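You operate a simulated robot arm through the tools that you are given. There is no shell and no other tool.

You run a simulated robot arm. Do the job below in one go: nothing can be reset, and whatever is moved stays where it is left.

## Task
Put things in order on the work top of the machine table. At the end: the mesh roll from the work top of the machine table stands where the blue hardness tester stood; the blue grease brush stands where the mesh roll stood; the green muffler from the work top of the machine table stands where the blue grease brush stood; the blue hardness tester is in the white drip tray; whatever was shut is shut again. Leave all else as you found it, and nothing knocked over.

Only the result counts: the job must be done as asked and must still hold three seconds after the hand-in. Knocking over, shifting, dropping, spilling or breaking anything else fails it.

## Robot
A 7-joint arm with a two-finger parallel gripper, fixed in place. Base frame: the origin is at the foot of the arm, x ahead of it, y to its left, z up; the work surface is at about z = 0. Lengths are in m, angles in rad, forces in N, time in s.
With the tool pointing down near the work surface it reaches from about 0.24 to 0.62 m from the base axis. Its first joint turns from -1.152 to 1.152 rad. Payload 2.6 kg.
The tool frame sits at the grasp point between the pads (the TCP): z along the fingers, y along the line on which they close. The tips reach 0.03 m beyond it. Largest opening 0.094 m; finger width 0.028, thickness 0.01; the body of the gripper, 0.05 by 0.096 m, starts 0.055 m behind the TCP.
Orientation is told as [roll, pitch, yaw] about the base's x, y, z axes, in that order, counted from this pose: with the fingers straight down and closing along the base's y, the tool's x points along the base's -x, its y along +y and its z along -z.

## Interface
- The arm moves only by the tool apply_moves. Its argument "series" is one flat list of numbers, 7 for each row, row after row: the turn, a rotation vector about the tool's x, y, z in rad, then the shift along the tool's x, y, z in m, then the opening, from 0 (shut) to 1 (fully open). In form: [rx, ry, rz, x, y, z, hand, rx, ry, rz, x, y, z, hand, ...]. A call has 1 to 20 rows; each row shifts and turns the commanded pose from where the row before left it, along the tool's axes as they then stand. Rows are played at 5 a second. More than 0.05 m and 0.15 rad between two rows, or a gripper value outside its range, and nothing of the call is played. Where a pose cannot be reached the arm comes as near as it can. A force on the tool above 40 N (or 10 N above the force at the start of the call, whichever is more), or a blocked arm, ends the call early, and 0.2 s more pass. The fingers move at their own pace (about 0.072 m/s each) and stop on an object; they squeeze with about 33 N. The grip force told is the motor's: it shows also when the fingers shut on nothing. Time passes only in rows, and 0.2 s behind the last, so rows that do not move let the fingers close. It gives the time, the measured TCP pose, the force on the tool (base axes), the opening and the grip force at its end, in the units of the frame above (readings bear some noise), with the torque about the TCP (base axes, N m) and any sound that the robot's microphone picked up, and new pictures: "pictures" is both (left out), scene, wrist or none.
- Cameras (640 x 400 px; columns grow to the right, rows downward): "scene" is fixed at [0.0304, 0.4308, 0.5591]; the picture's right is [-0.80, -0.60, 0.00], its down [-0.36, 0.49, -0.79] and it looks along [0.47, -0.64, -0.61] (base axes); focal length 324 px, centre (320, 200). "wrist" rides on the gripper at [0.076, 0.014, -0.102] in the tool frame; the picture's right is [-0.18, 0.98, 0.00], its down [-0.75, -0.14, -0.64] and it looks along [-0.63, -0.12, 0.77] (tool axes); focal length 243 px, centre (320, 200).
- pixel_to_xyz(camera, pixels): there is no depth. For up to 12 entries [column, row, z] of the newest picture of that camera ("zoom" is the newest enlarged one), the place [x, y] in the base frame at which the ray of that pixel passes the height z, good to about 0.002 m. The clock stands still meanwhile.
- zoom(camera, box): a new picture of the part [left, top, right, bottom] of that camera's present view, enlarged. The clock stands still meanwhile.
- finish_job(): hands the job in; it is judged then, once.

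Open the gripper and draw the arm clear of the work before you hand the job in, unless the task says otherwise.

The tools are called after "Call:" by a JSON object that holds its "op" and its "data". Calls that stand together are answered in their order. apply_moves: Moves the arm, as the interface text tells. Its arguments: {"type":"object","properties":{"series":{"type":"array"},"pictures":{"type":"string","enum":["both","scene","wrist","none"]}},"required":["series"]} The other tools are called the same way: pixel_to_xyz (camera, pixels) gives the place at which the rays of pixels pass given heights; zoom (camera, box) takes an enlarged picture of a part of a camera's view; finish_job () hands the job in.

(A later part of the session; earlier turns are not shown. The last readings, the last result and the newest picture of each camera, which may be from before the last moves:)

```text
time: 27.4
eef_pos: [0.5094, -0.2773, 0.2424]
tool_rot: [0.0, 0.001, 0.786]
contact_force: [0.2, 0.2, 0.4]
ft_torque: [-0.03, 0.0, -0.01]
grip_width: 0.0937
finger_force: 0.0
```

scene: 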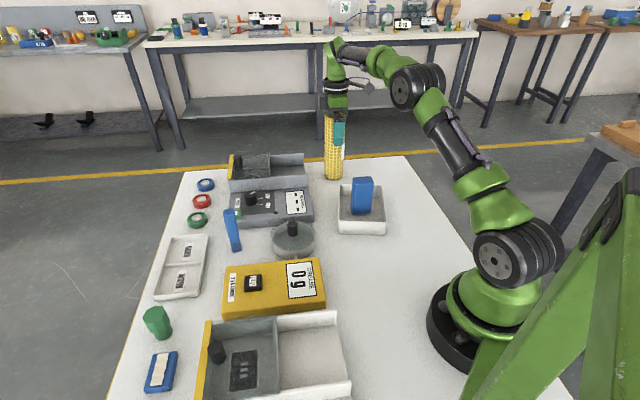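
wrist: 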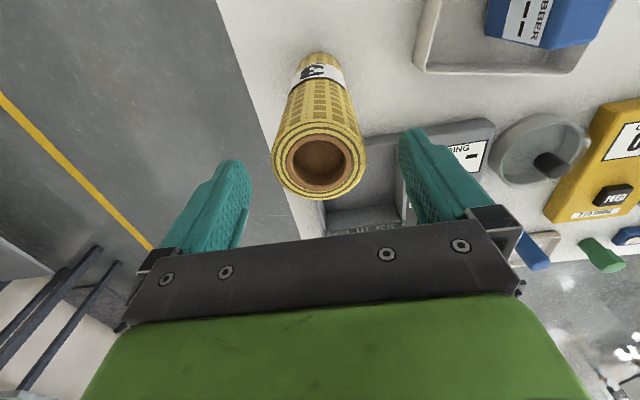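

The tips are now above the rim. I'll slide out along tool +x, rise, then travel at about z 0.27 toward the brush.

Call:
{"op": "apply_moves", "data": {"series": [0, 0, 0, 0.03, 0, 0, 1, 0, 0, 0, 0.03, 0, 0, 1, 0, 0, 0, 0, 0, -0.03, 1, 0, 0, 0, -0.0285, 0.0309, 0, 1, 0, 0, 0, -0.0285, 0.0309, 0, 1, 0, 0, 0, -0.0285, 0.0309, 0, 1, 0, 0, 0, -0.0285, 0.0309, 0, 1, 0, 0, 0, -0.0285, 0.0309, 0, 1, 0, 0, 0, -0.0285, 0.0309, 0, 1, 0, 0, 0, -0.0285, 0.0309, 0, 1, 0, 0, 0, -0.0285, 0.0309, 0, 1, 0, 0, 0, -0.0285, 0.0309, 0, 1, 0, 0, 0, 0, 0, 0, 1], "pictures": "both"}}

```text
time: 30.2
eef_pos: [0.4508, 0.0557, 0.2734]
tool_rot: [0.0, 0.0, 0.783]
contact_force: [-0.1, 0.1, 0.2]
ft_torque: [0.0, -0.01, -0.05]
grip_width: 0.0941
finger_force: 0.0
```

scene: 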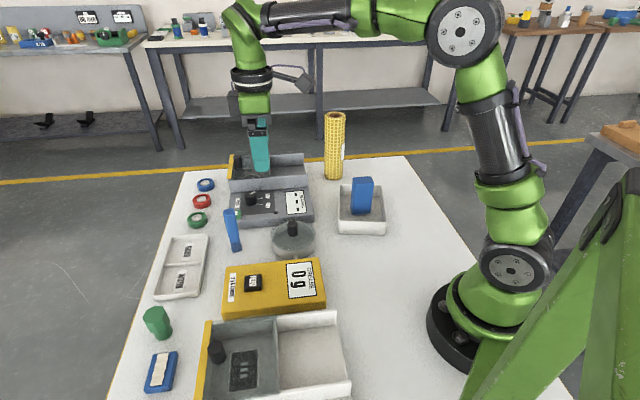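
wrist: 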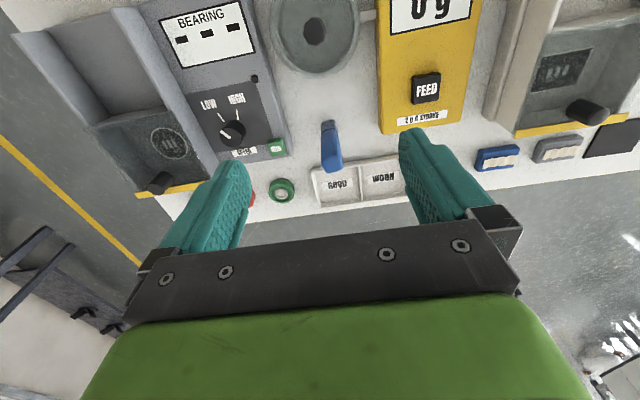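

The roll stands well at its new place and the brush is visible at (330,145) in the wrist view. I'll zoom in on it to get its top face and orientation.

Call:
{"op": "zoom", "data": {"camera": "wrist", "box": [290, 105, 370, 185]}}

Call:
{"op": "zoom", "data": {"camera": "scene", "box": [210, 200, 250, 260]}}

```text
5.00 times, centred on (330, 145) of wrist
```

zoom: 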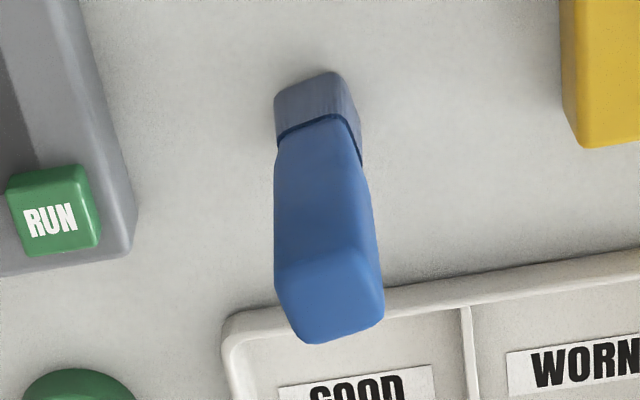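

```text
6.67 times, centred on (230, 230) of scene
```

zoom: 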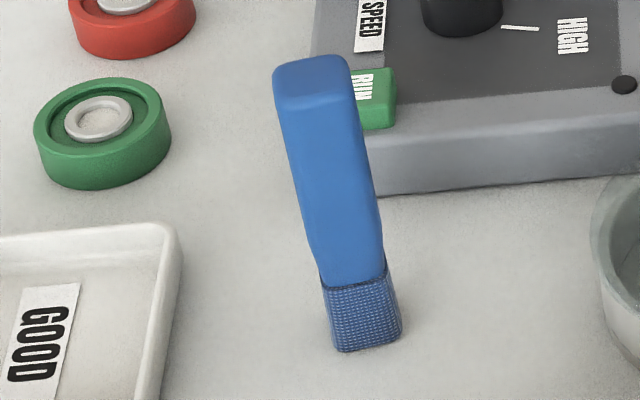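

I'll convert the brush top-face corners, the base corners, the RUN button and the nearest obstacle edges to base coordinates.

Call:
{"op": "pixel_to_xyz", "data": {"camera": "wrist", "pixels": [[321.6, 163, 0.11], [338.4, 156, 0.11], [343, 168.6, 0.11], [326.6, 173.6, 0.11], [321, 124.4, 0.0], [333, 119, 0.0], [338.4, 137, 0.0], [275, 147, 0.05], [292, 153, 0.03], [311, 171, 0.02], [379, 132, 0.05], [320, 70, 0.05]]}}

Call:
{"op": "pixel_to_xyz", "data": {"camera": "scene", "pixels": [[232.8, 252.6, 0.0], [241.8, 251.2, 0.0], [239.8, 241.5, 0.025], [232, 244.2, 0.025], [229.5, 209.5, 0.11], [229.5, 209.5, 0.115], [229.5, 209.5, 0.12], [237, 216, 0.05], [238.3, 229, 0.0]]}}

```text
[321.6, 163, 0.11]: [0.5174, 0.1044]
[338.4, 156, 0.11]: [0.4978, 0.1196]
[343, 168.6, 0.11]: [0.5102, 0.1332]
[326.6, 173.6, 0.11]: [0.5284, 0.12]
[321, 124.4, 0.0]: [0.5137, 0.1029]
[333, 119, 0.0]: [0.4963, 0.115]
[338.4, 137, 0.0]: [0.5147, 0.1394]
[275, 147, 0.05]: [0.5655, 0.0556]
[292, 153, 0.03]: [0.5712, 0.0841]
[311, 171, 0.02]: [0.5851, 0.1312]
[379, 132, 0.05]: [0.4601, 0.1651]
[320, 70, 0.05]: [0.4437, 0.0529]
```

```text
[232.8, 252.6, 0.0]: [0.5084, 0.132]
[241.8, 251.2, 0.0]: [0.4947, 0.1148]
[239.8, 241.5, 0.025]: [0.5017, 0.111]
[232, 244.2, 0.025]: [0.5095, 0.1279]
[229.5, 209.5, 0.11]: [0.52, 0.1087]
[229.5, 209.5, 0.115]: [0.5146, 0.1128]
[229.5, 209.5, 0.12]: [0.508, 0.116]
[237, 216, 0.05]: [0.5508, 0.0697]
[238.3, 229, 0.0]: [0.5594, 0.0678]
```

The brush is about 0.022 m square and 0.118 m tall, centred at (0.511,0.117) with edges at -37° and 52°. The RUN button is 0.08 m away. I'll yaw to 0.92, narrow to 0.6 opening, centre above it and look again at z 0.17.

Call:
{"op": "apply_moves", "data": {"series": [0, 0, -0.137, 0, 0, 0, 0.6, 0, 0, 0, -0.0427, -0.0054, 0, 0.6, 0, 0, 0, -0.0427, -0.0054, 0, 0.6, 0, 0, 0, 0, 0, 0.04, 0.6, 0, 0, 0, 0, 0, 0.04, 0.6, 0, 0, 0, 0, 0, 0.02, 0.6, 0, 0, 0, 0, 0, 0, 0.6], "pictures": "both"}}

```text
time: 31.8
eef_pos: [0.5111, 0.1172, 0.1741]
tool_rot: [0.001, 0.0, 0.922]
contact_force: [-0.6, 0.0, 0.9]
ft_torque: [0.03, -0.03, 0.01]
grip_width: 0.0565
finger_force: 0.0
```

scene: 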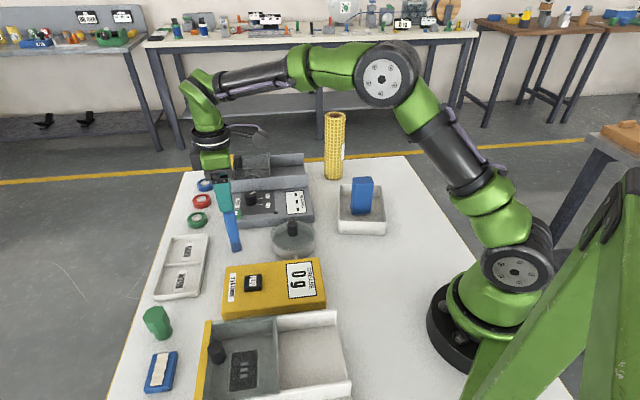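
wrist: 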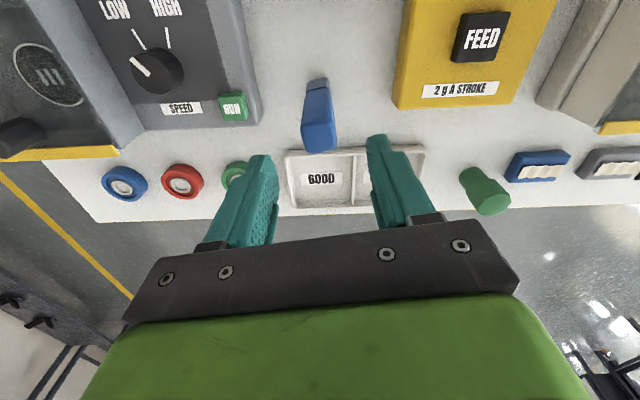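

Call:
{"op": "zoom", "data": {"camera": "wrist", "box": [280, 70, 360, 160]}}

```text
4.44 times, centred on (320, 115) of wrist
```

zoom: 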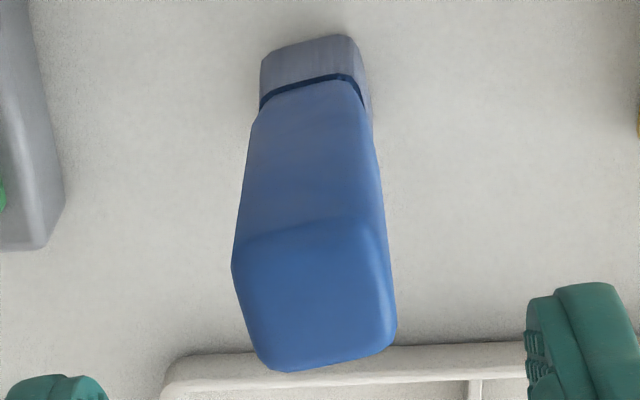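

Call:
{"op": "pixel_to_xyz", "data": {"camera": "zoom", "pixels": [[233, 262, 0.117], [370, 218, 0.117], [396, 342, 0.117], [265, 370, 0.117], [260, 60, 0.002], [355, 38, 0.002], [316, 297, 0.117]]}}

```text
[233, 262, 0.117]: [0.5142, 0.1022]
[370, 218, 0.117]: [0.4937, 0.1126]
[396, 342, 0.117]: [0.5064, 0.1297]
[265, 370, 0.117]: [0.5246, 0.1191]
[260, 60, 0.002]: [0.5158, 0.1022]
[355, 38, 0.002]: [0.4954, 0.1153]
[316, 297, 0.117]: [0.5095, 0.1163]
```

The brush's edge sits at about 147°, so I'll trim the yaw by 0.08 to 1.0. The centre is confirmed at (0.511,0.117). Now I'll descend to z 0.075 and close.

Call:
{"op": "apply_moves", "data": {"series": [0, 0, -0.08, 0, 0, 0, 0.6, 0, 0, 0, 0, 0, 0.035, 0.6, 0, 0, 0, 0, 0, 0.035, 0.6, 0, 0, 0, 0, 0, 0.029, 0.6, 0, 0, 0, 0, 0, 0, 0.6, 0, 0, 0, 0, 0, 0, 0.4, 0, 0, 0, 0, 0, 0, 0.2, 0, 0, 0, 0, 0, 0, 0, 0, 0, 0, 0, 0, 0, 0], "pictures": "both"}}

```text
time: 33.8
eef_pos: [0.512, 0.1182, 0.0762]
tool_rot: [0.002, 0.0, 1.001]
contact_force: [0.0, 0.3, -0.8]
ft_torque: [0.02, -0.03, 0.0]
grip_width: 0.0249
finger_force: 32.8
```

scene: 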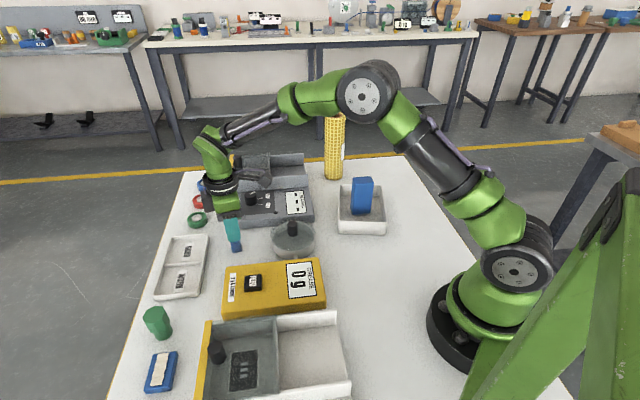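
wrist: 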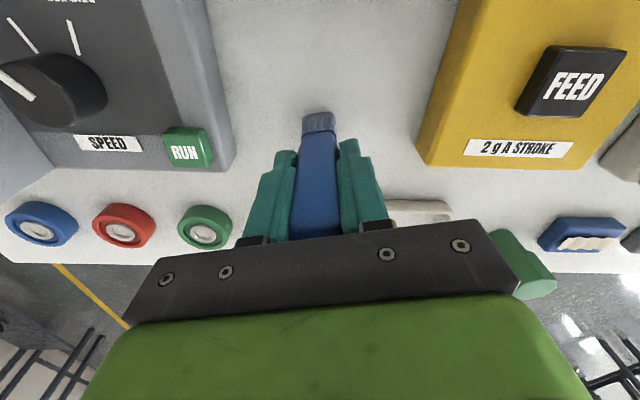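

The brush is held at 0.0249 m, and its home is (0.512,0.118). I'll lift it 0.14 m and yaw back to 0.6 in the air before travelling.

Call:
{"op": "apply_moves", "data": {"series": [0, 0, 0, 0, 0, -0.02, 0, 0, 0, 0, 0, 0, -0.04, 0, 0, 0, 0, 0, 0, -0.04, 0, 0, 0, 0, 0, 0, -0.04, 0, 0, 0, 0.1, 0, 0, 0, 0, 0, 0, 0.1, 0, 0, 0, 0, 0, 0, 0.1, 0, 0, 0, 0, 0, 0, 0.1, 0, 0, 0, 0, 0, 0, 0, 0, 0, 0, 0], "pictures": "both"}}

```text
time: 35.8
eef_pos: [0.5118, 0.1172, 0.2151]
tool_rot: [-0.002, 0.0, 0.6]
contact_force: [-0.1, 0.7, -0.6]
ft_torque: [-0.01, -0.01, 0.02]
grip_width: 0.0249
finger_force: 33.2
```

scene: 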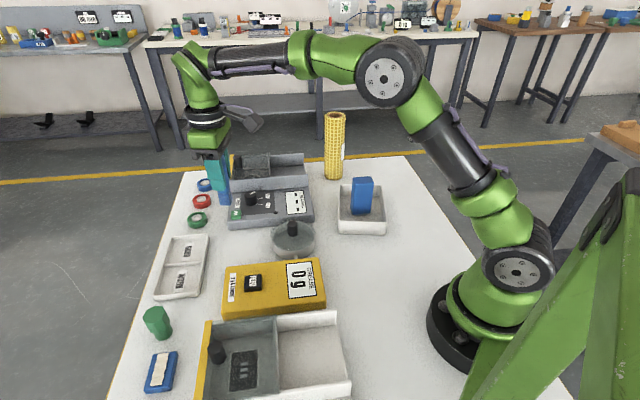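
wrist: 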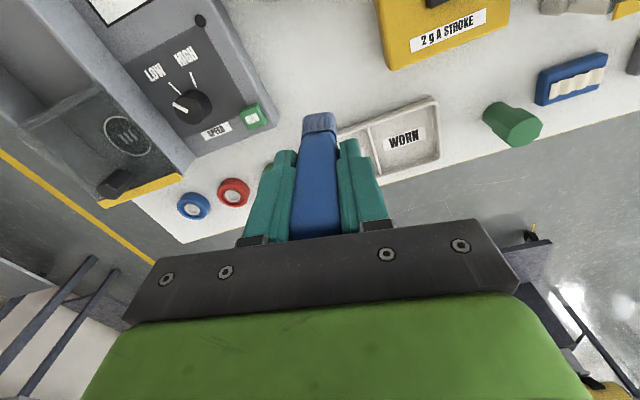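

The brush is up and clear. I'll carry it in a straight line to the roll's old place at (0.342,-0.3635), passing well clear of the tester and the roll.

Call:
{"op": "apply_moves", "data": {"series": [0, 0, 0, 0.03172, -0.02317, 0, 0, 0, 0, 0, 0.03172, -0.02317, 0, 0, 0, 0, 0, 0.03172, -0.02317, 0, 0, 0, 0, 0, 0.03172, -0.02317, 0, 0, 0, 0, 0, 0.03172, -0.02317, 0, 0, 0, 0, 0, 0.03172, -0.02317, 0, 0, 0, 0, 0, 0.03172, -0.02317, 0, 0, 0, 0, 0, 0.03172, -0.02317, 0, 0, 0, 0, 0, 0.03172, -0.02317, 0, 0, 0, 0, 0, 0.03172, -0.02317, 0, 0, 0, 0, 0, 0.03172, -0.02317, 0, 0, 0, 0, 0, 0.03172, -0.02317, 0, 0, 0, 0, 0, 0.03172, -0.02317, 0, 0, 0, 0, 0, 0, 0, 0, 0], "pictures": "both"}}

```text
time: 38.8
eef_pos: [0.3422, -0.3647, 0.2144]
tool_rot: [0.0, -0.001, 0.601]
contact_force: [-0.4, -0.3, -1.1]
ft_torque: [0.01, -0.02, 0.02]
grip_width: 0.0248
finger_force: 33.1
```

scene: 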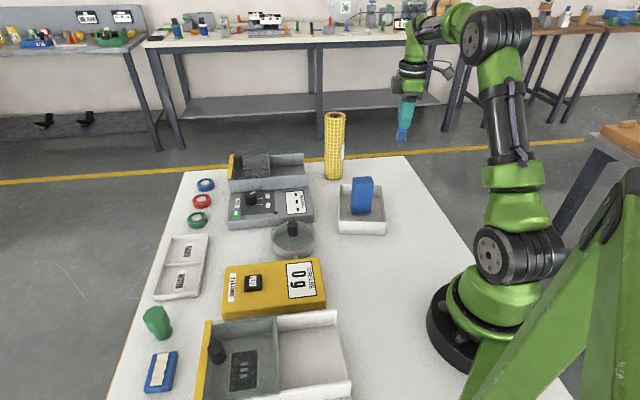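
wrist: 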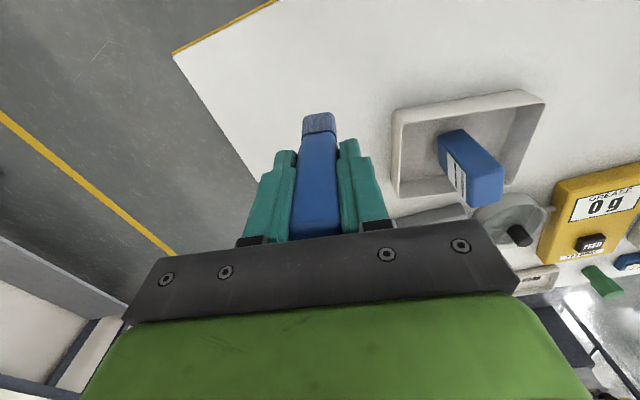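

I'm at the target. I'll lower the brush to about 5 mm above the surface.

Call:
{"op": "apply_moves", "data": {"series": [0, 0, 0, 0, 0, 0.04, 0, 0, 0, 0, 0, 0, 0.04, 0, 0, 0, 0, 0, 0, 0.035, 0, 0, 0, 0, 0, 0, 0.019, 0, 0, 0, 0, 0, 0, 0, 0], "pictures": "scene"}}

Call:
{"op": "apply_moves", "data": {"series": [0, 0, 0, 0, 0, 0.002, 0, 0, 0, 0, 0, 0, 0.0015, 0], "pictures": "none"}}

```text
time: 40.0
eef_pos: [0.3436, -0.364, 0.0808]
tool_rot: [-0.001, 0.0, 0.601]
contact_force: [-0.5, 0.4, 0.2]
ft_torque: [-0.02, 0.01, -0.01]
grip_width: 0.0247
finger_force: 33.3
```

scene: 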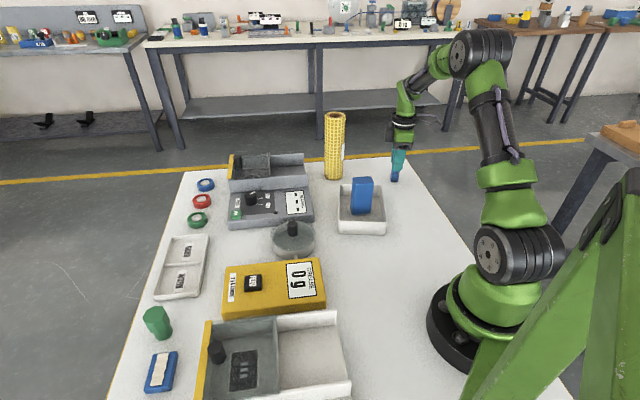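

```text
time: 40.6
eef_pos: [0.3436, -0.3648, 0.0785]
tool_rot: [0.0, -0.001, 0.603]
contact_force: [0.1, -0.7, -1.0]
ft_torque: [-0.01, -0.01, -0.01]
grip_width: 0.0247
finger_force: 33.1
```

No contact yet (about -1 N). I'll keep stepping down in small increments.

Call:
{"op": "apply_moves", "data": {"series": [0, 0, 0, 0, 0, 0.0015, 0, 0, 0, 0, 0, 0, 0.0, 0], "pictures": "none"}}

Call:
{"op": "apply_moves", "data": {"series": [0, 0, 0, 0, 0, 0.001, 0, 0, 0, 0, 0, 0, 0.0, 0], "pictures": "none"}}

```text
time: 41.2
eef_pos: [0.3435, -0.3647, 0.0755]
tool_rot: [0.001, 0.001, 0.602]
contact_force: [-0.8, -0.3, -1.1]
ft_torque: [0.0, -0.01, -0.02]
grip_width: 0.025
finger_force: 33.3
```

```text
time: 41.8
eef_pos: [0.3436, -0.3635, 0.075]
tool_rot: [0.0, -0.002, 0.603]
contact_force: [0.4, 0.6, 2.0]
ft_torque: [0.08, 0.04, 0.0]
grip_width: 0.0249
finger_force: 33.1
```

There's light contact (2 N) at z 0.075. I'll release slowly without lifting yet and check it stands.

Call:
{"op": "apply_moves", "data": {"series": [0, 0, 0, 0, 0, 0, 0.28, 0, 0, 0, 0, 0, 0, 0.32, 0, 0, 0, 0, 0, 0, 0.45, 0, 0, 0, 0, 0, 0, 0.6, 0, 0, 0, 0, 0, 0, 0.7, 0, 0, 0, 0, 0, 0, 0.7], "pictures": "both"}}

```text
time: 43.2
eef_pos: [0.3437, -0.3636, 0.0743]
tool_rot: [0.001, -0.001, 0.603]
contact_force: [0.0, 0.0, -0.2]
ft_torque: [-0.01, 0.02, 0.01]
grip_width: 0.0656
finger_force: 0.0
```

scene: 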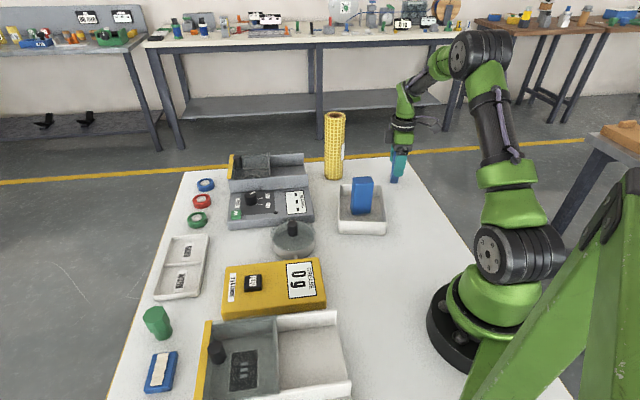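
wrist: 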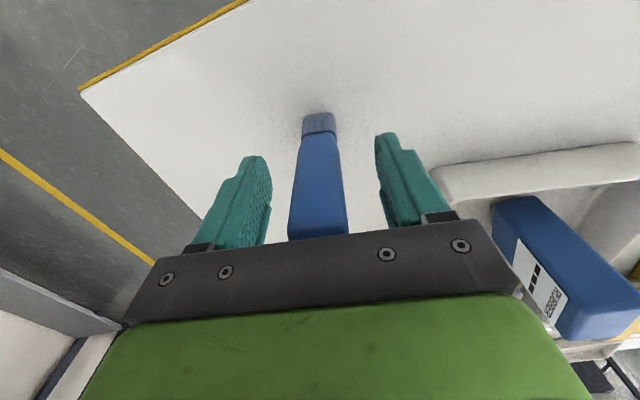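

The brush stands free. I'll rise to z 0.255, then travel toward the muffler side via about (0.40,0.25).

Call:
{"op": "apply_moves", "data": {"series": [0, 0, 0, 0, 0, -0.036, 0.7, 0, 0, 0, 0, 0, -0.036, 0.7, 0, 0, 0, 0, 0, -0.036, 0.7, 0, 0, 0, 0, 0, -0.036, 0.7, 0, 0, 0, 0, 0, -0.036, 0.7, 0, 0, 0, -0.0281, 0.0339, 0, 0.8, 0, 0, 0, -0.0281, 0.0339, 0, 0.8, 0, 0, 0, -0.0281, 0.0339, 0, 0.8, 0, 0, 0, -0.0281, 0.0339, 0, 0.8, 0, 0, 0, -0.0281, 0.0339, 0, 0.8, 0, 0, 0, -0.0281, 0.0339, 0, 0.8, 0, 0, 0, -0.0281, 0.0339, 0, 0.8, 0, 0, 0, -0.0281, 0.0339, 0, 0.8, 0, 0, 0, -0.0281, 0.0339, 0, 0.8, 0, 0, 0, -0.0281, 0.0339, 0, 0.8, 0, 0, 0, -0.0281, 0.0339, 0, 0.8, 0, 0, 0, -0.0281, 0.0339, 0, 0.8, 0, 0, 0, -0.0281, 0.0339, 0, 0.8, 0, 0, 0, -0.0281, 0.0339, 0, 0.8, 0, 0, 0, 0, 0, 0, 0.8], "pictures": "both"}}

```text
time: 47.4
eef_pos: [0.4, 0.2502, 0.256]
tool_rot: [0.001, 0.002, 0.601]
contact_force: [0.3, 0.3, 0.7]
ft_torque: [0.01, -0.03, 0.03]
grip_width: 0.0755
finger_force: 0.1
```

scene: 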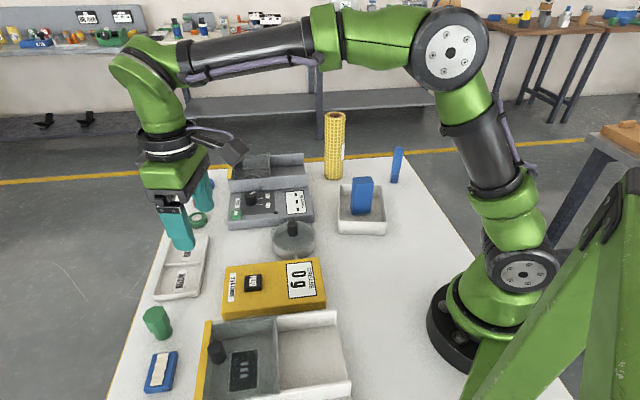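
wrist: 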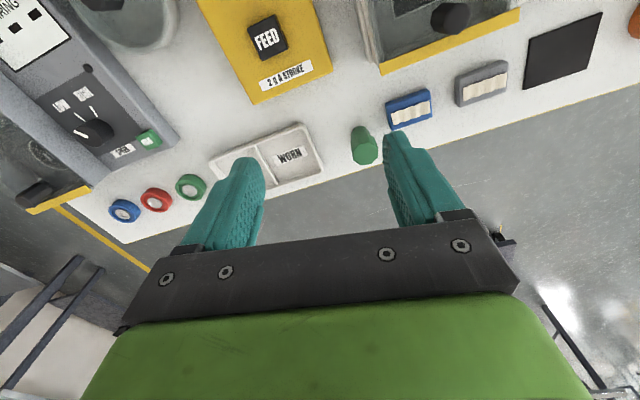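

The brush stands upright at (397,165) in the scene, and the muffler is at (364,145) in the wrist view. I'll zoom in on it in both cameras.

Call:
{"op": "zoom", "data": {"camera": "wrist", "box": [334, 110, 394, 180]}}

Call:
{"op": "zoom", "data": {"camera": "scene", "box": [130, 295, 190, 350]}}

Call:
{"op": "zoom", "data": {"camera": "scene", "box": [310, 100, 430, 240]}}

```text
5.71 times, centred on (364, 145) of wrist
```

zoom: 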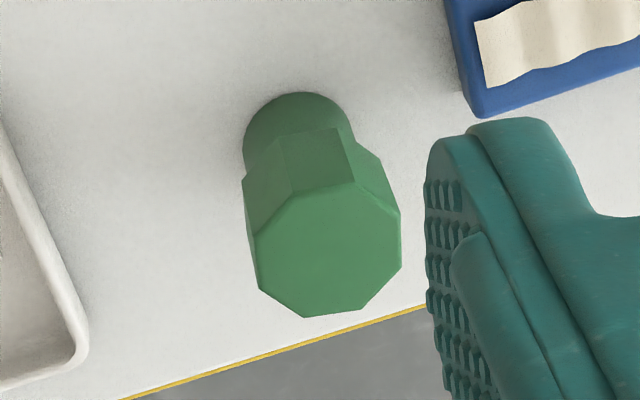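

```text
7.27 times, centred on (160, 322) of scene
```

zoom: 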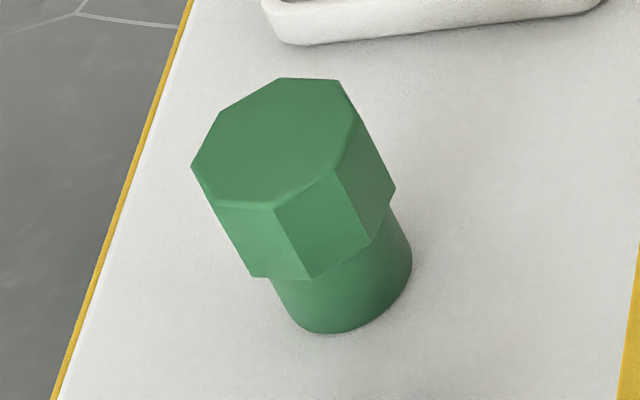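

```text
2.86 times, centred on (370, 170) of scene
```

zoom: 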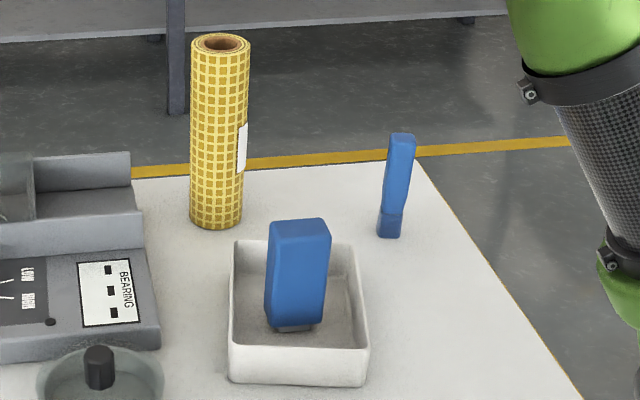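

The earlier placements look right. The muffler has an octagonal cap over a narrower round foot. I'll convert the cap centre and base edge from both cameras.

Call:
{"op": "pixel_to_xyz", "data": {"camera": "wrist", "pixels": [[365.4, 153.75, 0.06], [365.4, 153.75, 0.07], [365.4, 153.75, 0.08], [352.3, 150.6, 0.07], [378.4, 156.7, 0.07], [370.1, 142, 0.07], [361.4, 165.5, 0.07], [360.5, 126.1, 0.0], [351, 134, 0.0], [369.6, 132.7, 0.0]]}}

Call:
{"op": "pixel_to_xyz", "data": {"camera": "scene", "pixels": [[154.1, 314.2, 0.06], [154.1, 314.2, 0.07], [154.1, 314.2, 0.08], [162.7, 340.3, 0.0], [172.6, 331, 0.0], [154, 336, 0.0]]}}

```text
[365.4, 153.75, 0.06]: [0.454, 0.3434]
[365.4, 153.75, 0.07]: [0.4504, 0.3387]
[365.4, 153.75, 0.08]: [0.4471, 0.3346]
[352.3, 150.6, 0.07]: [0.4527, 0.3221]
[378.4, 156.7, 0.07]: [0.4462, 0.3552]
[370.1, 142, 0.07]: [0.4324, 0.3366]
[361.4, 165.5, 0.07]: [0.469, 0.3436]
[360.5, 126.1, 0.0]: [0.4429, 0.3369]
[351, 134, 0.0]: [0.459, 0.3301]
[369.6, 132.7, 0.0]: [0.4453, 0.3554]
```

```text
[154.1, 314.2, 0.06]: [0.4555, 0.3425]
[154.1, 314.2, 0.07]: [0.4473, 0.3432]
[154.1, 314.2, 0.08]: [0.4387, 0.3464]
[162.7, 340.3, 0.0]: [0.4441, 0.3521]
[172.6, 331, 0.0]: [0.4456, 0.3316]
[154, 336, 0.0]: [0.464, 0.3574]
```

Call:
{"op": "pixel_to_xyz", "data": {"camera": "wrist", "pixels": [[358.7, 144.1, 0.062], [370.1, 142, 0.062], [378, 147.1, 0.062], [378.4, 156.7, 0.062], [371.4, 163.7, 0.062], [361.4, 165.5, 0.062], [353.1, 160.2, 0.062], [352.3, 150.6, 0.062], [391.1, 130.1, 0.015], [322.8, 172.1, 0.02], [323, 150, 0.02], [386, 110, 0.015]]}}

```text
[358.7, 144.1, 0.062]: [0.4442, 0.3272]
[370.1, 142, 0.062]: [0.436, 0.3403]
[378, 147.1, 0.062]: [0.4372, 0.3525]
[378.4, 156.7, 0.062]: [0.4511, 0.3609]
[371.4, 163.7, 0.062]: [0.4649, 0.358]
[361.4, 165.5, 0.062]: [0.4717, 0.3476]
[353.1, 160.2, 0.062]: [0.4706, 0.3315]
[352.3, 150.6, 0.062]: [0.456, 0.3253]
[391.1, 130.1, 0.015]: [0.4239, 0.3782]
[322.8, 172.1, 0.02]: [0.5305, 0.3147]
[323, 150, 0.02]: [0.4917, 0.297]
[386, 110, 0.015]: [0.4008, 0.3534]
```

The cap centre is (0.454,0.344), its flats are at about 33.5°+45°k, and it is about 0.036 m across. The blue block's corner lies toward 131° and the sorting tray toward -50°, so I'll close along 78.5° (yaw -0.2), which clears both.

Call:
{"op": "apply_moves", "data": {"series": [0, 0, 0.1333, 0, 0, 0, 0.6, 0, 0, 0.1333, 0, 0, 0, 0.6, 0, 0, 0.1333, 0, 0, 0, 0.6, 0, 0, 0.1333, 0, 0, 0, 0.6, 0, 0, 0.1333, 0, 0, 0, 0.6, 0, 0, 0.1333, 0, 0, 0, 0.6, 0, 0, 0, -0.0114, 0.0342, 0, 0.6, 0, 0, 0, -0.0114, 0.0342, 0, 0.6, 0, 0, 0, -0.0114, 0.0342, 0, 0.6, 0, 0, 0, 0, 0, 0.035, 0.6, 0, 0, 0, 0, 0, 0.035, 0.6, 0, 0, 0, 0, 0, 0.035, 0.6, 0, 0, 0, 0, 0, 0, 0.6], "pictures": "both"}}

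```text
time: 50.2
eef_pos: [0.4506, 0.3434, 0.1502]
tool_rot: [0.0, 0.001, -0.199]
contact_force: [-0.6, -0.2, 0.0]
ft_torque: [0.0, 0.01, 0.02]
grip_width: 0.0563
finger_force: 0.1
```

scene: 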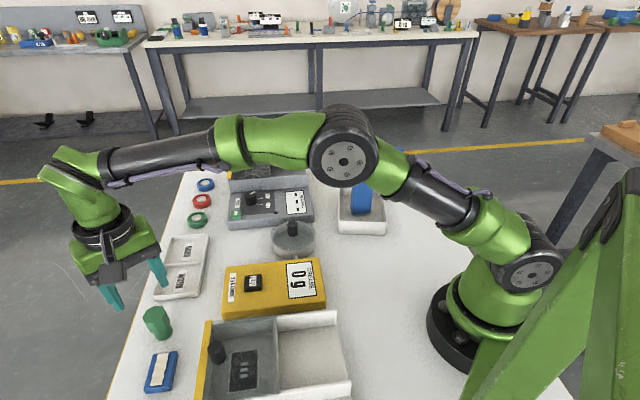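
wrist: 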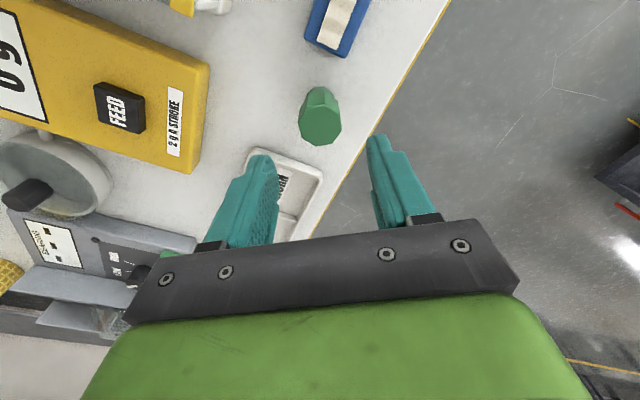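

Call:
{"op": "zoom", "data": {"camera": "wrist", "box": [280, 75, 360, 155]}}

```text
5.00 times, centred on (320, 115) of wrist
```

zoom: 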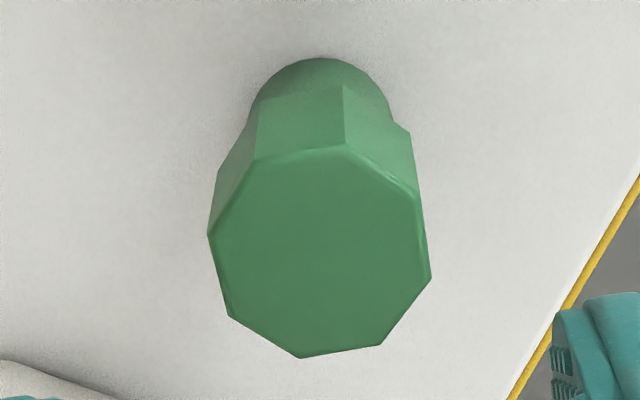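

Call:
{"op": "pixel_to_xyz", "data": {"camera": "zoom", "pixels": [[321, 254, 0.062], [208, 235, 0.062], [253, 162, 0.062], [347, 147, 0.062], [418, 193, 0.062], [431, 278, 0.062], [380, 345, 0.062], [302, 358, 0.062], [230, 315, 0.062], [320, 57, 0.0]]}}

```text
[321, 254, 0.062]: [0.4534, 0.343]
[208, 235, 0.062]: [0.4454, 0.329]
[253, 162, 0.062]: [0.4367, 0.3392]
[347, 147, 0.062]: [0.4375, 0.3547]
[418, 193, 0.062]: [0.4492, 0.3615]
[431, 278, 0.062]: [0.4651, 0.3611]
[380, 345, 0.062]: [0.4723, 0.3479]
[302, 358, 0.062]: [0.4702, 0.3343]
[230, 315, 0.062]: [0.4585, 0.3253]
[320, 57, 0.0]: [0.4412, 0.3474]
```

The cap centre is confirmed at (0.4545,0.343), with the flat normal at about 81.5°. I'll trim the yaw and x slightly, descend to z 0.047 and close.

Call:
{"op": "apply_moves", "data": {"series": [0, 0, -0.05, 0, 0, 0, 0.6, 0, 0, 0, -0.004, 0.0005, 0, 0.6, 0, 0, 0, 0, 0, 0.04, 0.6, 0, 0, 0, 0, 0, 0.035, 0.6, 0, 0, 0, 0, 0, 0.028, 0.6, 0, 0, 0, 0, 0, 0, 0.6], "pictures": "both"}}

```text
time: 51.6
eef_pos: [0.4592, 0.3434, 0.0495]
tool_rot: [0.001, 0.0, -0.149]
contact_force: [-0.1, -0.5, -0.6]
ft_torque: [-0.02, -0.03, 0.04]
grip_width: 0.0563
finger_force: 0.2
```

scene: 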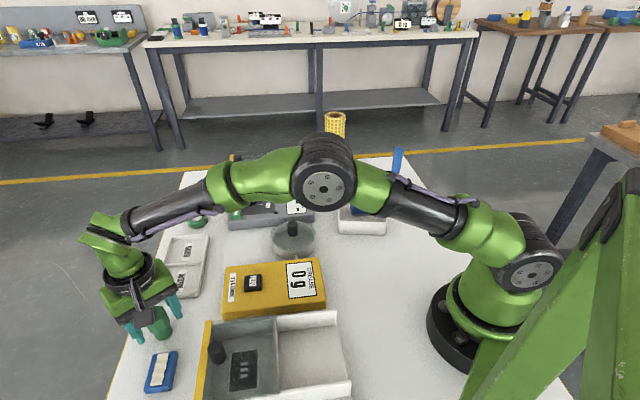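
wrist: 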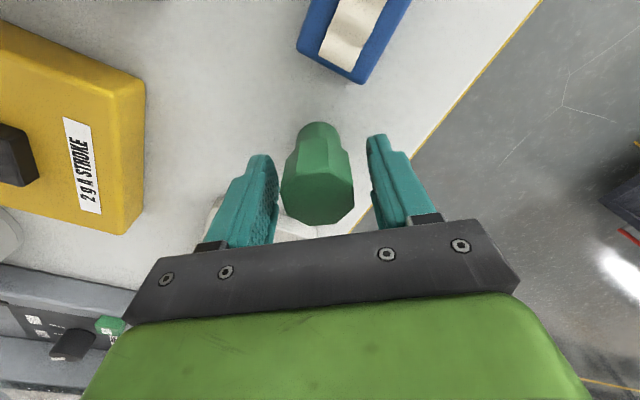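

The reading and picture agree that the TCP is about 4–5 mm too far out along +x (cap centre at row 193 against 203 expected). I'll correct it and close.

Call:
{"op": "apply_moves", "data": {"series": [0, 0, 0, 0.0045, -0.0007, 0, 0.6, 0, 0, 0, 0, 0, 0, 0.6], "pictures": "wrist"}}

Call:
{"op": "zoom", "data": {"camera": "wrist", "box": [240, 110, 400, 240]}}

```text
time: 52.2
eef_pos: [0.4542, 0.3431, 0.049]
tool_rot: [-0.001, 0.001, -0.149]
contact_force: [0.9, -0.1, 0.1]
ft_torque: [-0.01, 0.0, -0.04]
grip_width: 0.0563
finger_force: 0.0
```

wrist: 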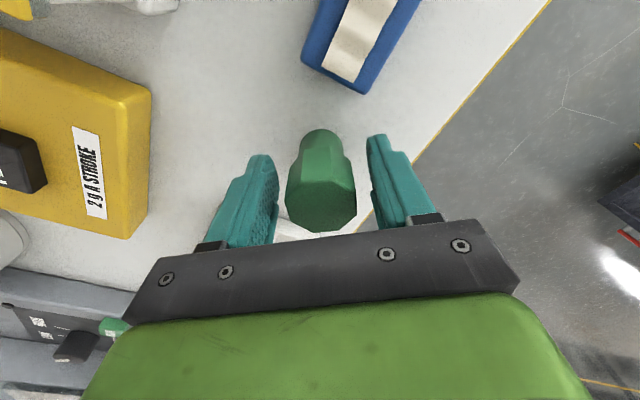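

```text
3.08 times, centred on (320, 175) of wrist
```

zoom: 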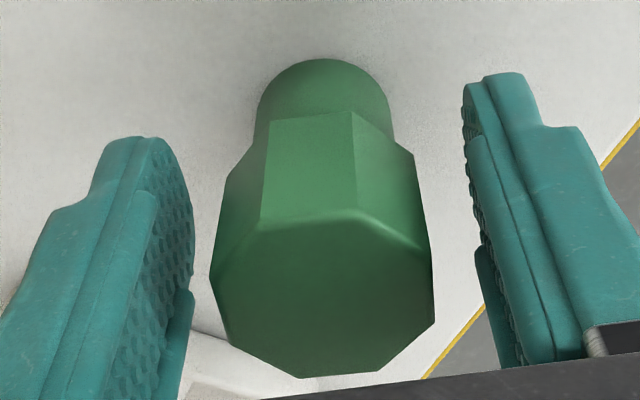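

The cap is centred between the fingers. Closing now.

Call:
{"op": "apply_moves", "data": {"series": [0, 0, 0, 0, 0, 0, 0.5, 0, 0, 0, 0, 0, 0, 0.35, 0, 0, 0, 0, 0, 0, 0.2, 0, 0, 0, 0, 0, 0, 0, 0, 0, 0, 0, 0, 0, 0], "pictures": "wrist"}}

```text
time: 53.4
eef_pos: [0.453, 0.3428, 0.0482]
tool_rot: [0.001, -0.001, -0.148]
contact_force: [0.7, 0.1, 2.8]
ft_torque: [0.01, 0.0, 0.0]
grip_width: 0.0291
finger_force: 32.3
```

wrist: 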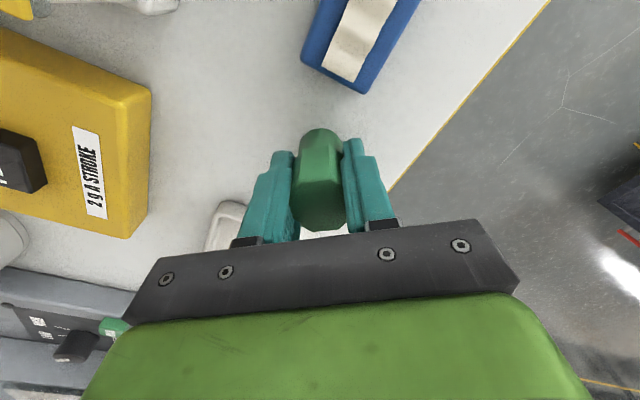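

The grip closed at 0.029 m, a bit narrower than the cap's apparent 0.034 m. I'll zoom in to see how it is held before lifting.

Call:
{"op": "zoom", "data": {"camera": "wrist", "box": [240, 110, 400, 240]}}

Call:
{"op": "zoom", "data": {"camera": "scene", "box": [80, 240, 220, 360]}}

```text
3.08 times, centred on (320, 175) of wrist
```

zoom: 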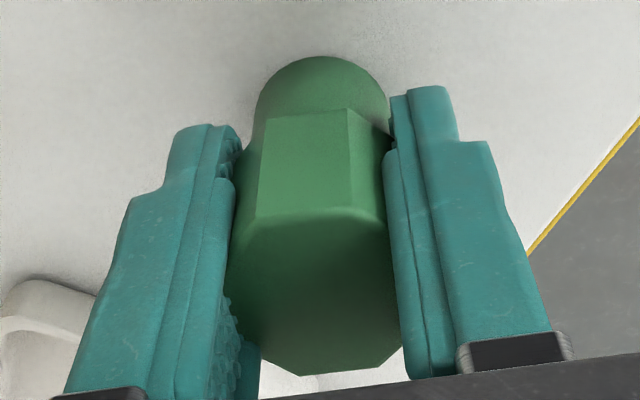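

```text
3.33 times, centred on (150, 300) of scene
```

zoom: 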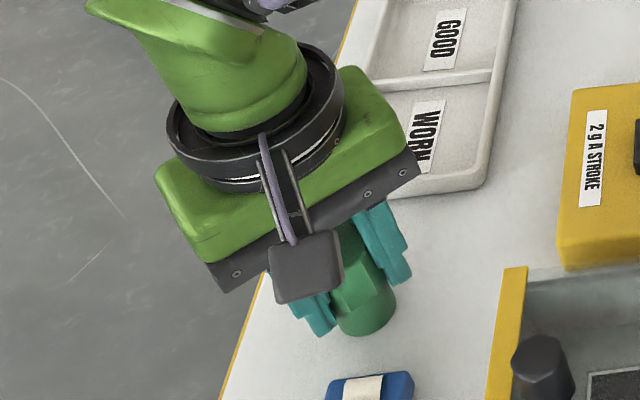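

The grip looks firm and symmetric. I'll lift 2 cm and check that the muffler comes along upright.

Call:
{"op": "apply_moves", "data": {"series": [0, 0, 0, 0, 0, -0.01, 0, 0, 0, 0, 0, 0, -0.01, 0, 0, 0, 0, 0, 0, 0, 0], "pictures": "both"}}

Call:
{"op": "zoom", "data": {"camera": "wrist", "box": [240, 110, 400, 240]}}

Call:
{"op": "zoom", "data": {"camera": "scene", "box": [80, 240, 220, 360]}}

```text
time: 54.2
eef_pos: [0.4527, 0.3426, 0.0676]
tool_rot: [-0.002, 0.001, -0.148]
contact_force: [0.2, 0.5, -1.2]
ft_torque: [0.01, -0.02, 0.02]
grip_width: 0.0289
finger_force: 33.0
```

scene: 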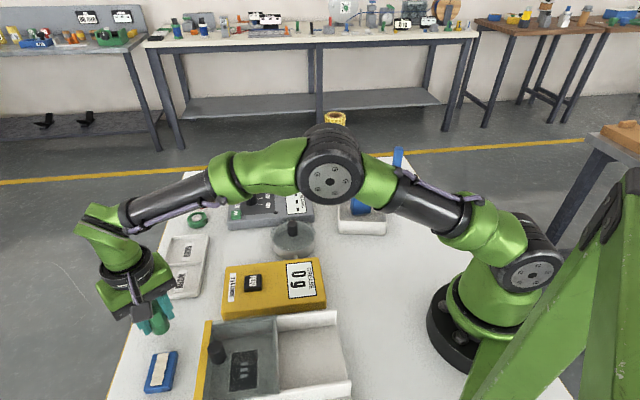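
wrist: 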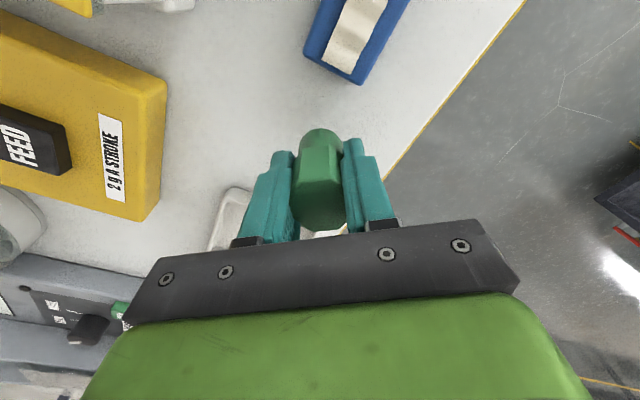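

```text
3.08 times, centred on (320, 175) of wrist
```

zoom: 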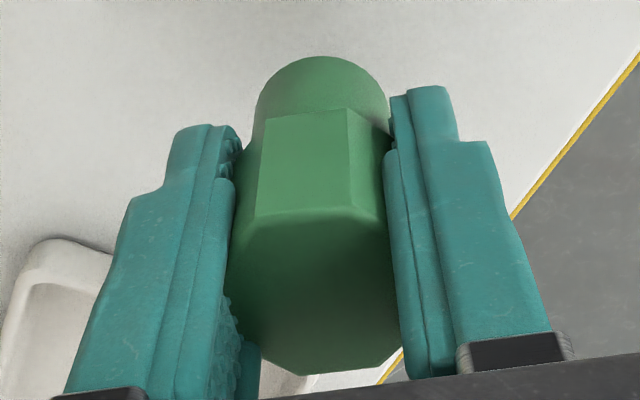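

```text
3.33 times, centred on (150, 300) of scene
```

zoom: 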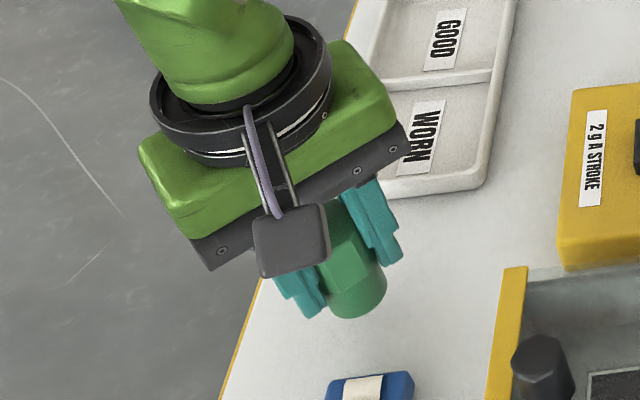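

The muffler lifts cleanly. I'll raise it another 8 cm and carry it to the brush's old place at (0.512,0.118), passing over the low sorting tray.

Call:
{"op": "apply_moves", "data": {"series": [0, 0, 0, 0, 0, -0.04, 0, 0, 0, 0, 0, 0, -0.04, 0, 0, 0, 0, -0.0153, -0.0356, 0, 0, 0, 0, 0, -0.0153, -0.0356, 0, 0, 0, 0, 0, -0.0153, -0.0356, 0, 0, 0, 0, 0, -0.0153, -0.0356, 0, 0, 0, 0, 0, -0.0153, -0.0356, 0, 0, 0, 0, 0, -0.0153, -0.0356, 0, 0, 0, 0, 0, 0, 0, 0, 0, 0, 0, 0, 0, 0, 0, 0], "pictures": "both"}}

```text
time: 56.4
eef_pos: [0.5093, 0.1176, 0.1486]
tool_rot: [0.0, 0.003, -0.149]
contact_force: [-0.4, 0.2, -0.1]
ft_torque: [0.05, 0.02, 0.0]
grip_width: 0.0285
finger_force: 33.1
```

scene: 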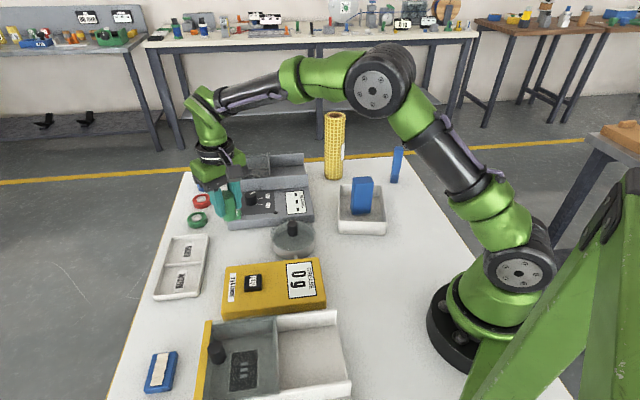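
wrist: 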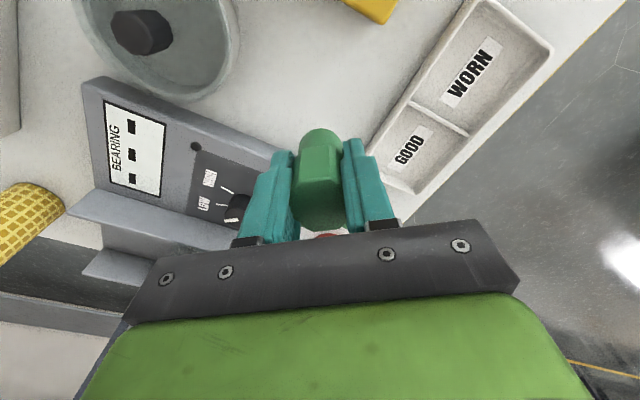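

I'm over the target. I'll nudge 2 mm in x and lower to about 5 mm above the surface.

Call:
{"op": "apply_moves", "data": {"series": [0, 0, 0, -0.002, 0, 0, 0, 0, 0, 0, 0, 0, 0.04, 0, 0, 0, 0, 0, 0, 0.035, 0, 0, 0, 0, 0, 0, 0.019, 0, 0, 0, 0, 0, 0, 0, 0], "pictures": "both"}}

Call:
{"op": "zoom", "data": {"camera": "scene", "box": [170, 160, 310, 280]}}

```text
time: 57.6
eef_pos: [0.5104, 0.1172, 0.0546]
tool_rot: [-0.001, 0.0, -0.15]
contact_force: [0.5, 0.0, -0.4]
ft_torque: [-0.04, -0.02, -0.02]
grip_width: 0.0287
finger_force: 32.5
```

scene: 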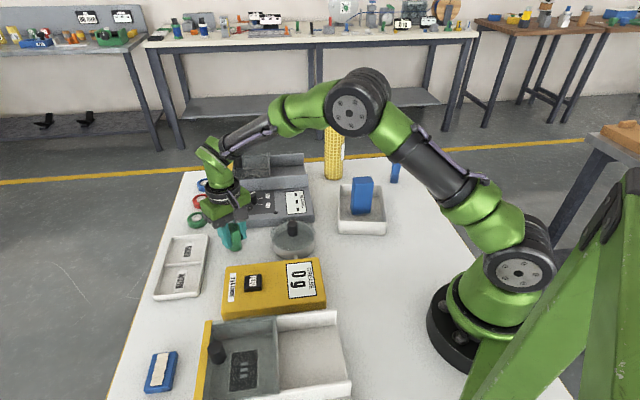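
wrist: 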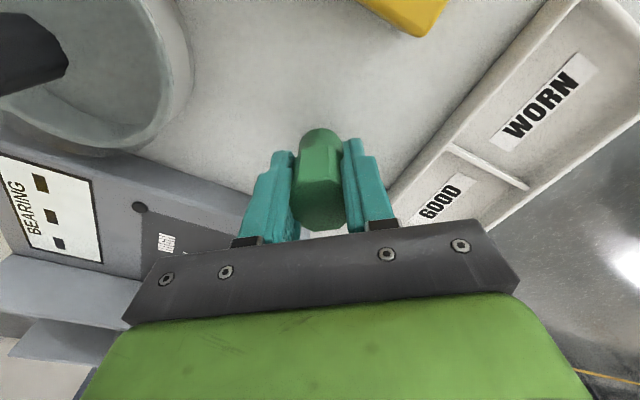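

```text
3.33 times, centred on (240, 220) of scene
```

zoom: 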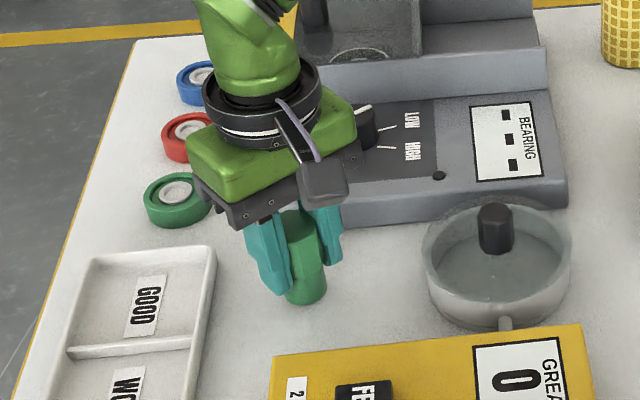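

Everything around it looks clear. I'll step down to contact.

Call:
{"op": "apply_moves", "data": {"series": [0, 0, 0, 0, 0, 0.002, 0, 0, 0, 0, 0, 0, 0.0015, 0, 0, 0, 0, 0, 0, 0, 0], "pictures": "none"}}

Call:
{"op": "apply_moves", "data": {"series": [0, 0, 0, 0, 0, 0.0015, 0, 0, 0, 0, 0, 0, 0, 0], "pictures": "none"}}

```text
time: 58.4
eef_pos: [0.514, 0.1175, 0.0515]
tool_rot: [0.0, 0.0, -0.149]
contact_force: [-0.4, 0.2, -1.2]
ft_torque: [0.03, 0.01, 0.0]
grip_width: 0.0287
finger_force: 33.4
```

```text
time: 59.0
eef_pos: [0.5124, 0.1176, 0.0488]
tool_rot: [0.001, -0.003, -0.148]
contact_force: [-0.8, -0.4, 3.6]
ft_torque: [0.0, 0.1, 0.02]
grip_width: 0.0288
finger_force: 33.1
```

The muffler touches down (3.6 N) at z 0.049. I'll release slowly to a limited opening, then rise straight up.

Call:
{"op": "apply_moves", "data": {"series": [0, 0, 0, 0, 0, 0, 0.33, 0, 0, 0, 0, 0, 0, 0.38, 0, 0, 0, 0, 0, 0, 0.5, 0, 0, 0, 0, 0, 0, 0.6, 0, 0, 0, 0, 0, 0, 0.6, 0, 0, 0, 0, 0, -0.03, 0.6, 0, 0, 0, 0, 0, -0.04, 0.6, 0, 0, 0, 0, 0, -0.04, 0.6, 0, 0, 0, 0, 0, -0.04, 0.6, 0, 0, 0, 0, 0, -0.04, 0.6, 0, 0, 0, 0, 0, 0, 0.6], "pictures": "both"}}

```text
time: 61.4
eef_pos: [0.5146, 0.1171, 0.2396]
tool_rot: [-0.002, -0.001, -0.15]
contact_force: [-0.1, -0.3, 1.2]
ft_torque: [0.03, -0.03, 0.0]
grip_width: 0.0565
finger_force: 0.0
```

scene: 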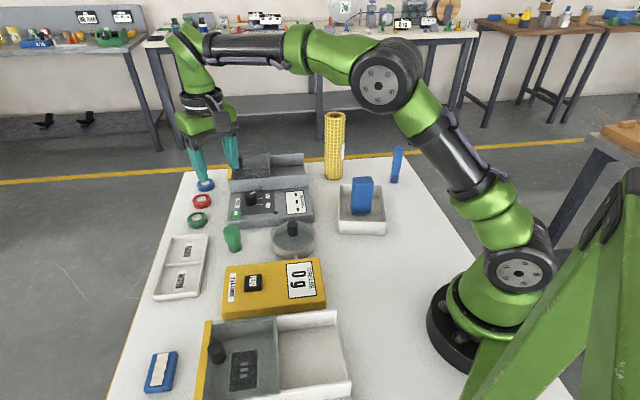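
wrist: 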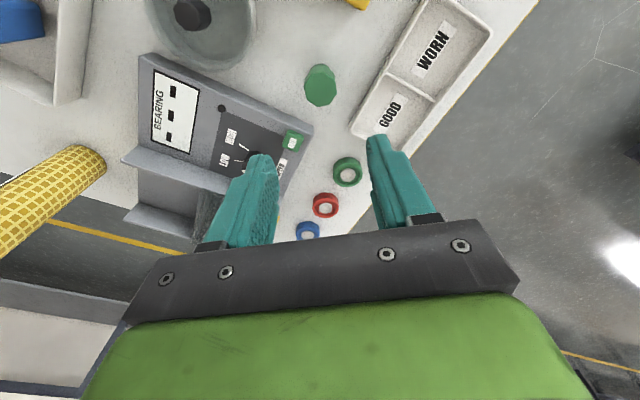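

The muffler stands at (233,238). I'll zoom in to verify all four placements, and check the other white unit at the bottom to be sure which one is the drip tray.

Call:
{"op": "zoom", "data": {"camera": "scene", "box": [190, 290, 370, 400]}}

Call:
{"op": "zoom", "data": {"camera": "scene", "box": [180, 140, 330, 270]}}

Call:
{"op": "zoom", "data": {"camera": "scene", "box": [310, 100, 430, 240]}}

Call:
{"op": "pixel_to_xyz", "data": {"camera": "scene", "pixels": [[234, 251, 0.0], [396, 183, 0.0], [333, 179, 0.0], [360, 214, 0.005]]}}

```text
3.56 times, centred on (280, 345) of scene
```

zoom: 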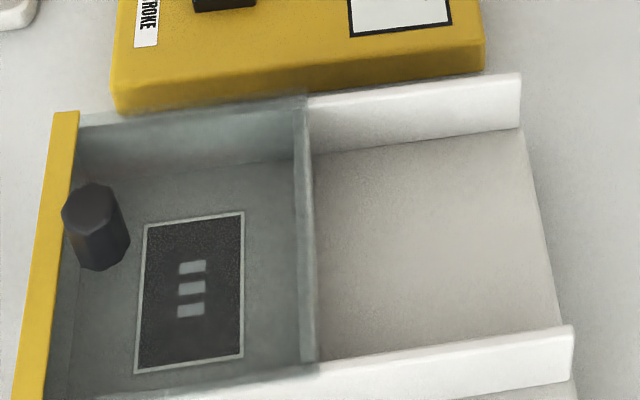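

```text
3.08 times, centred on (255, 205) of scene
```

zoom: 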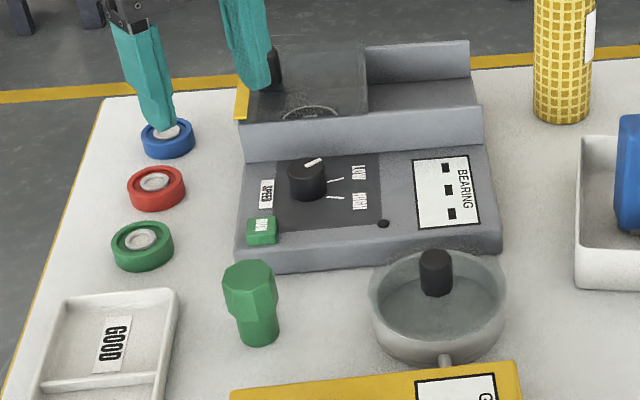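

```text
2.86 times, centred on (370, 170) of scene
```

zoom: 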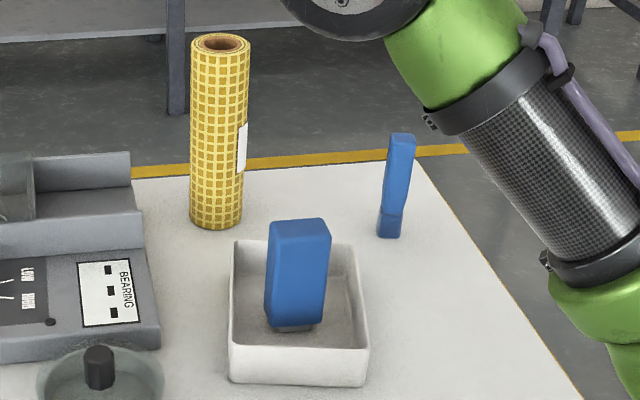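

```text
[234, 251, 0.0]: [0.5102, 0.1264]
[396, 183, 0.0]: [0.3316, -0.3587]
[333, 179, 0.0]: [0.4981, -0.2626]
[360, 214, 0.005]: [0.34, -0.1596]
```

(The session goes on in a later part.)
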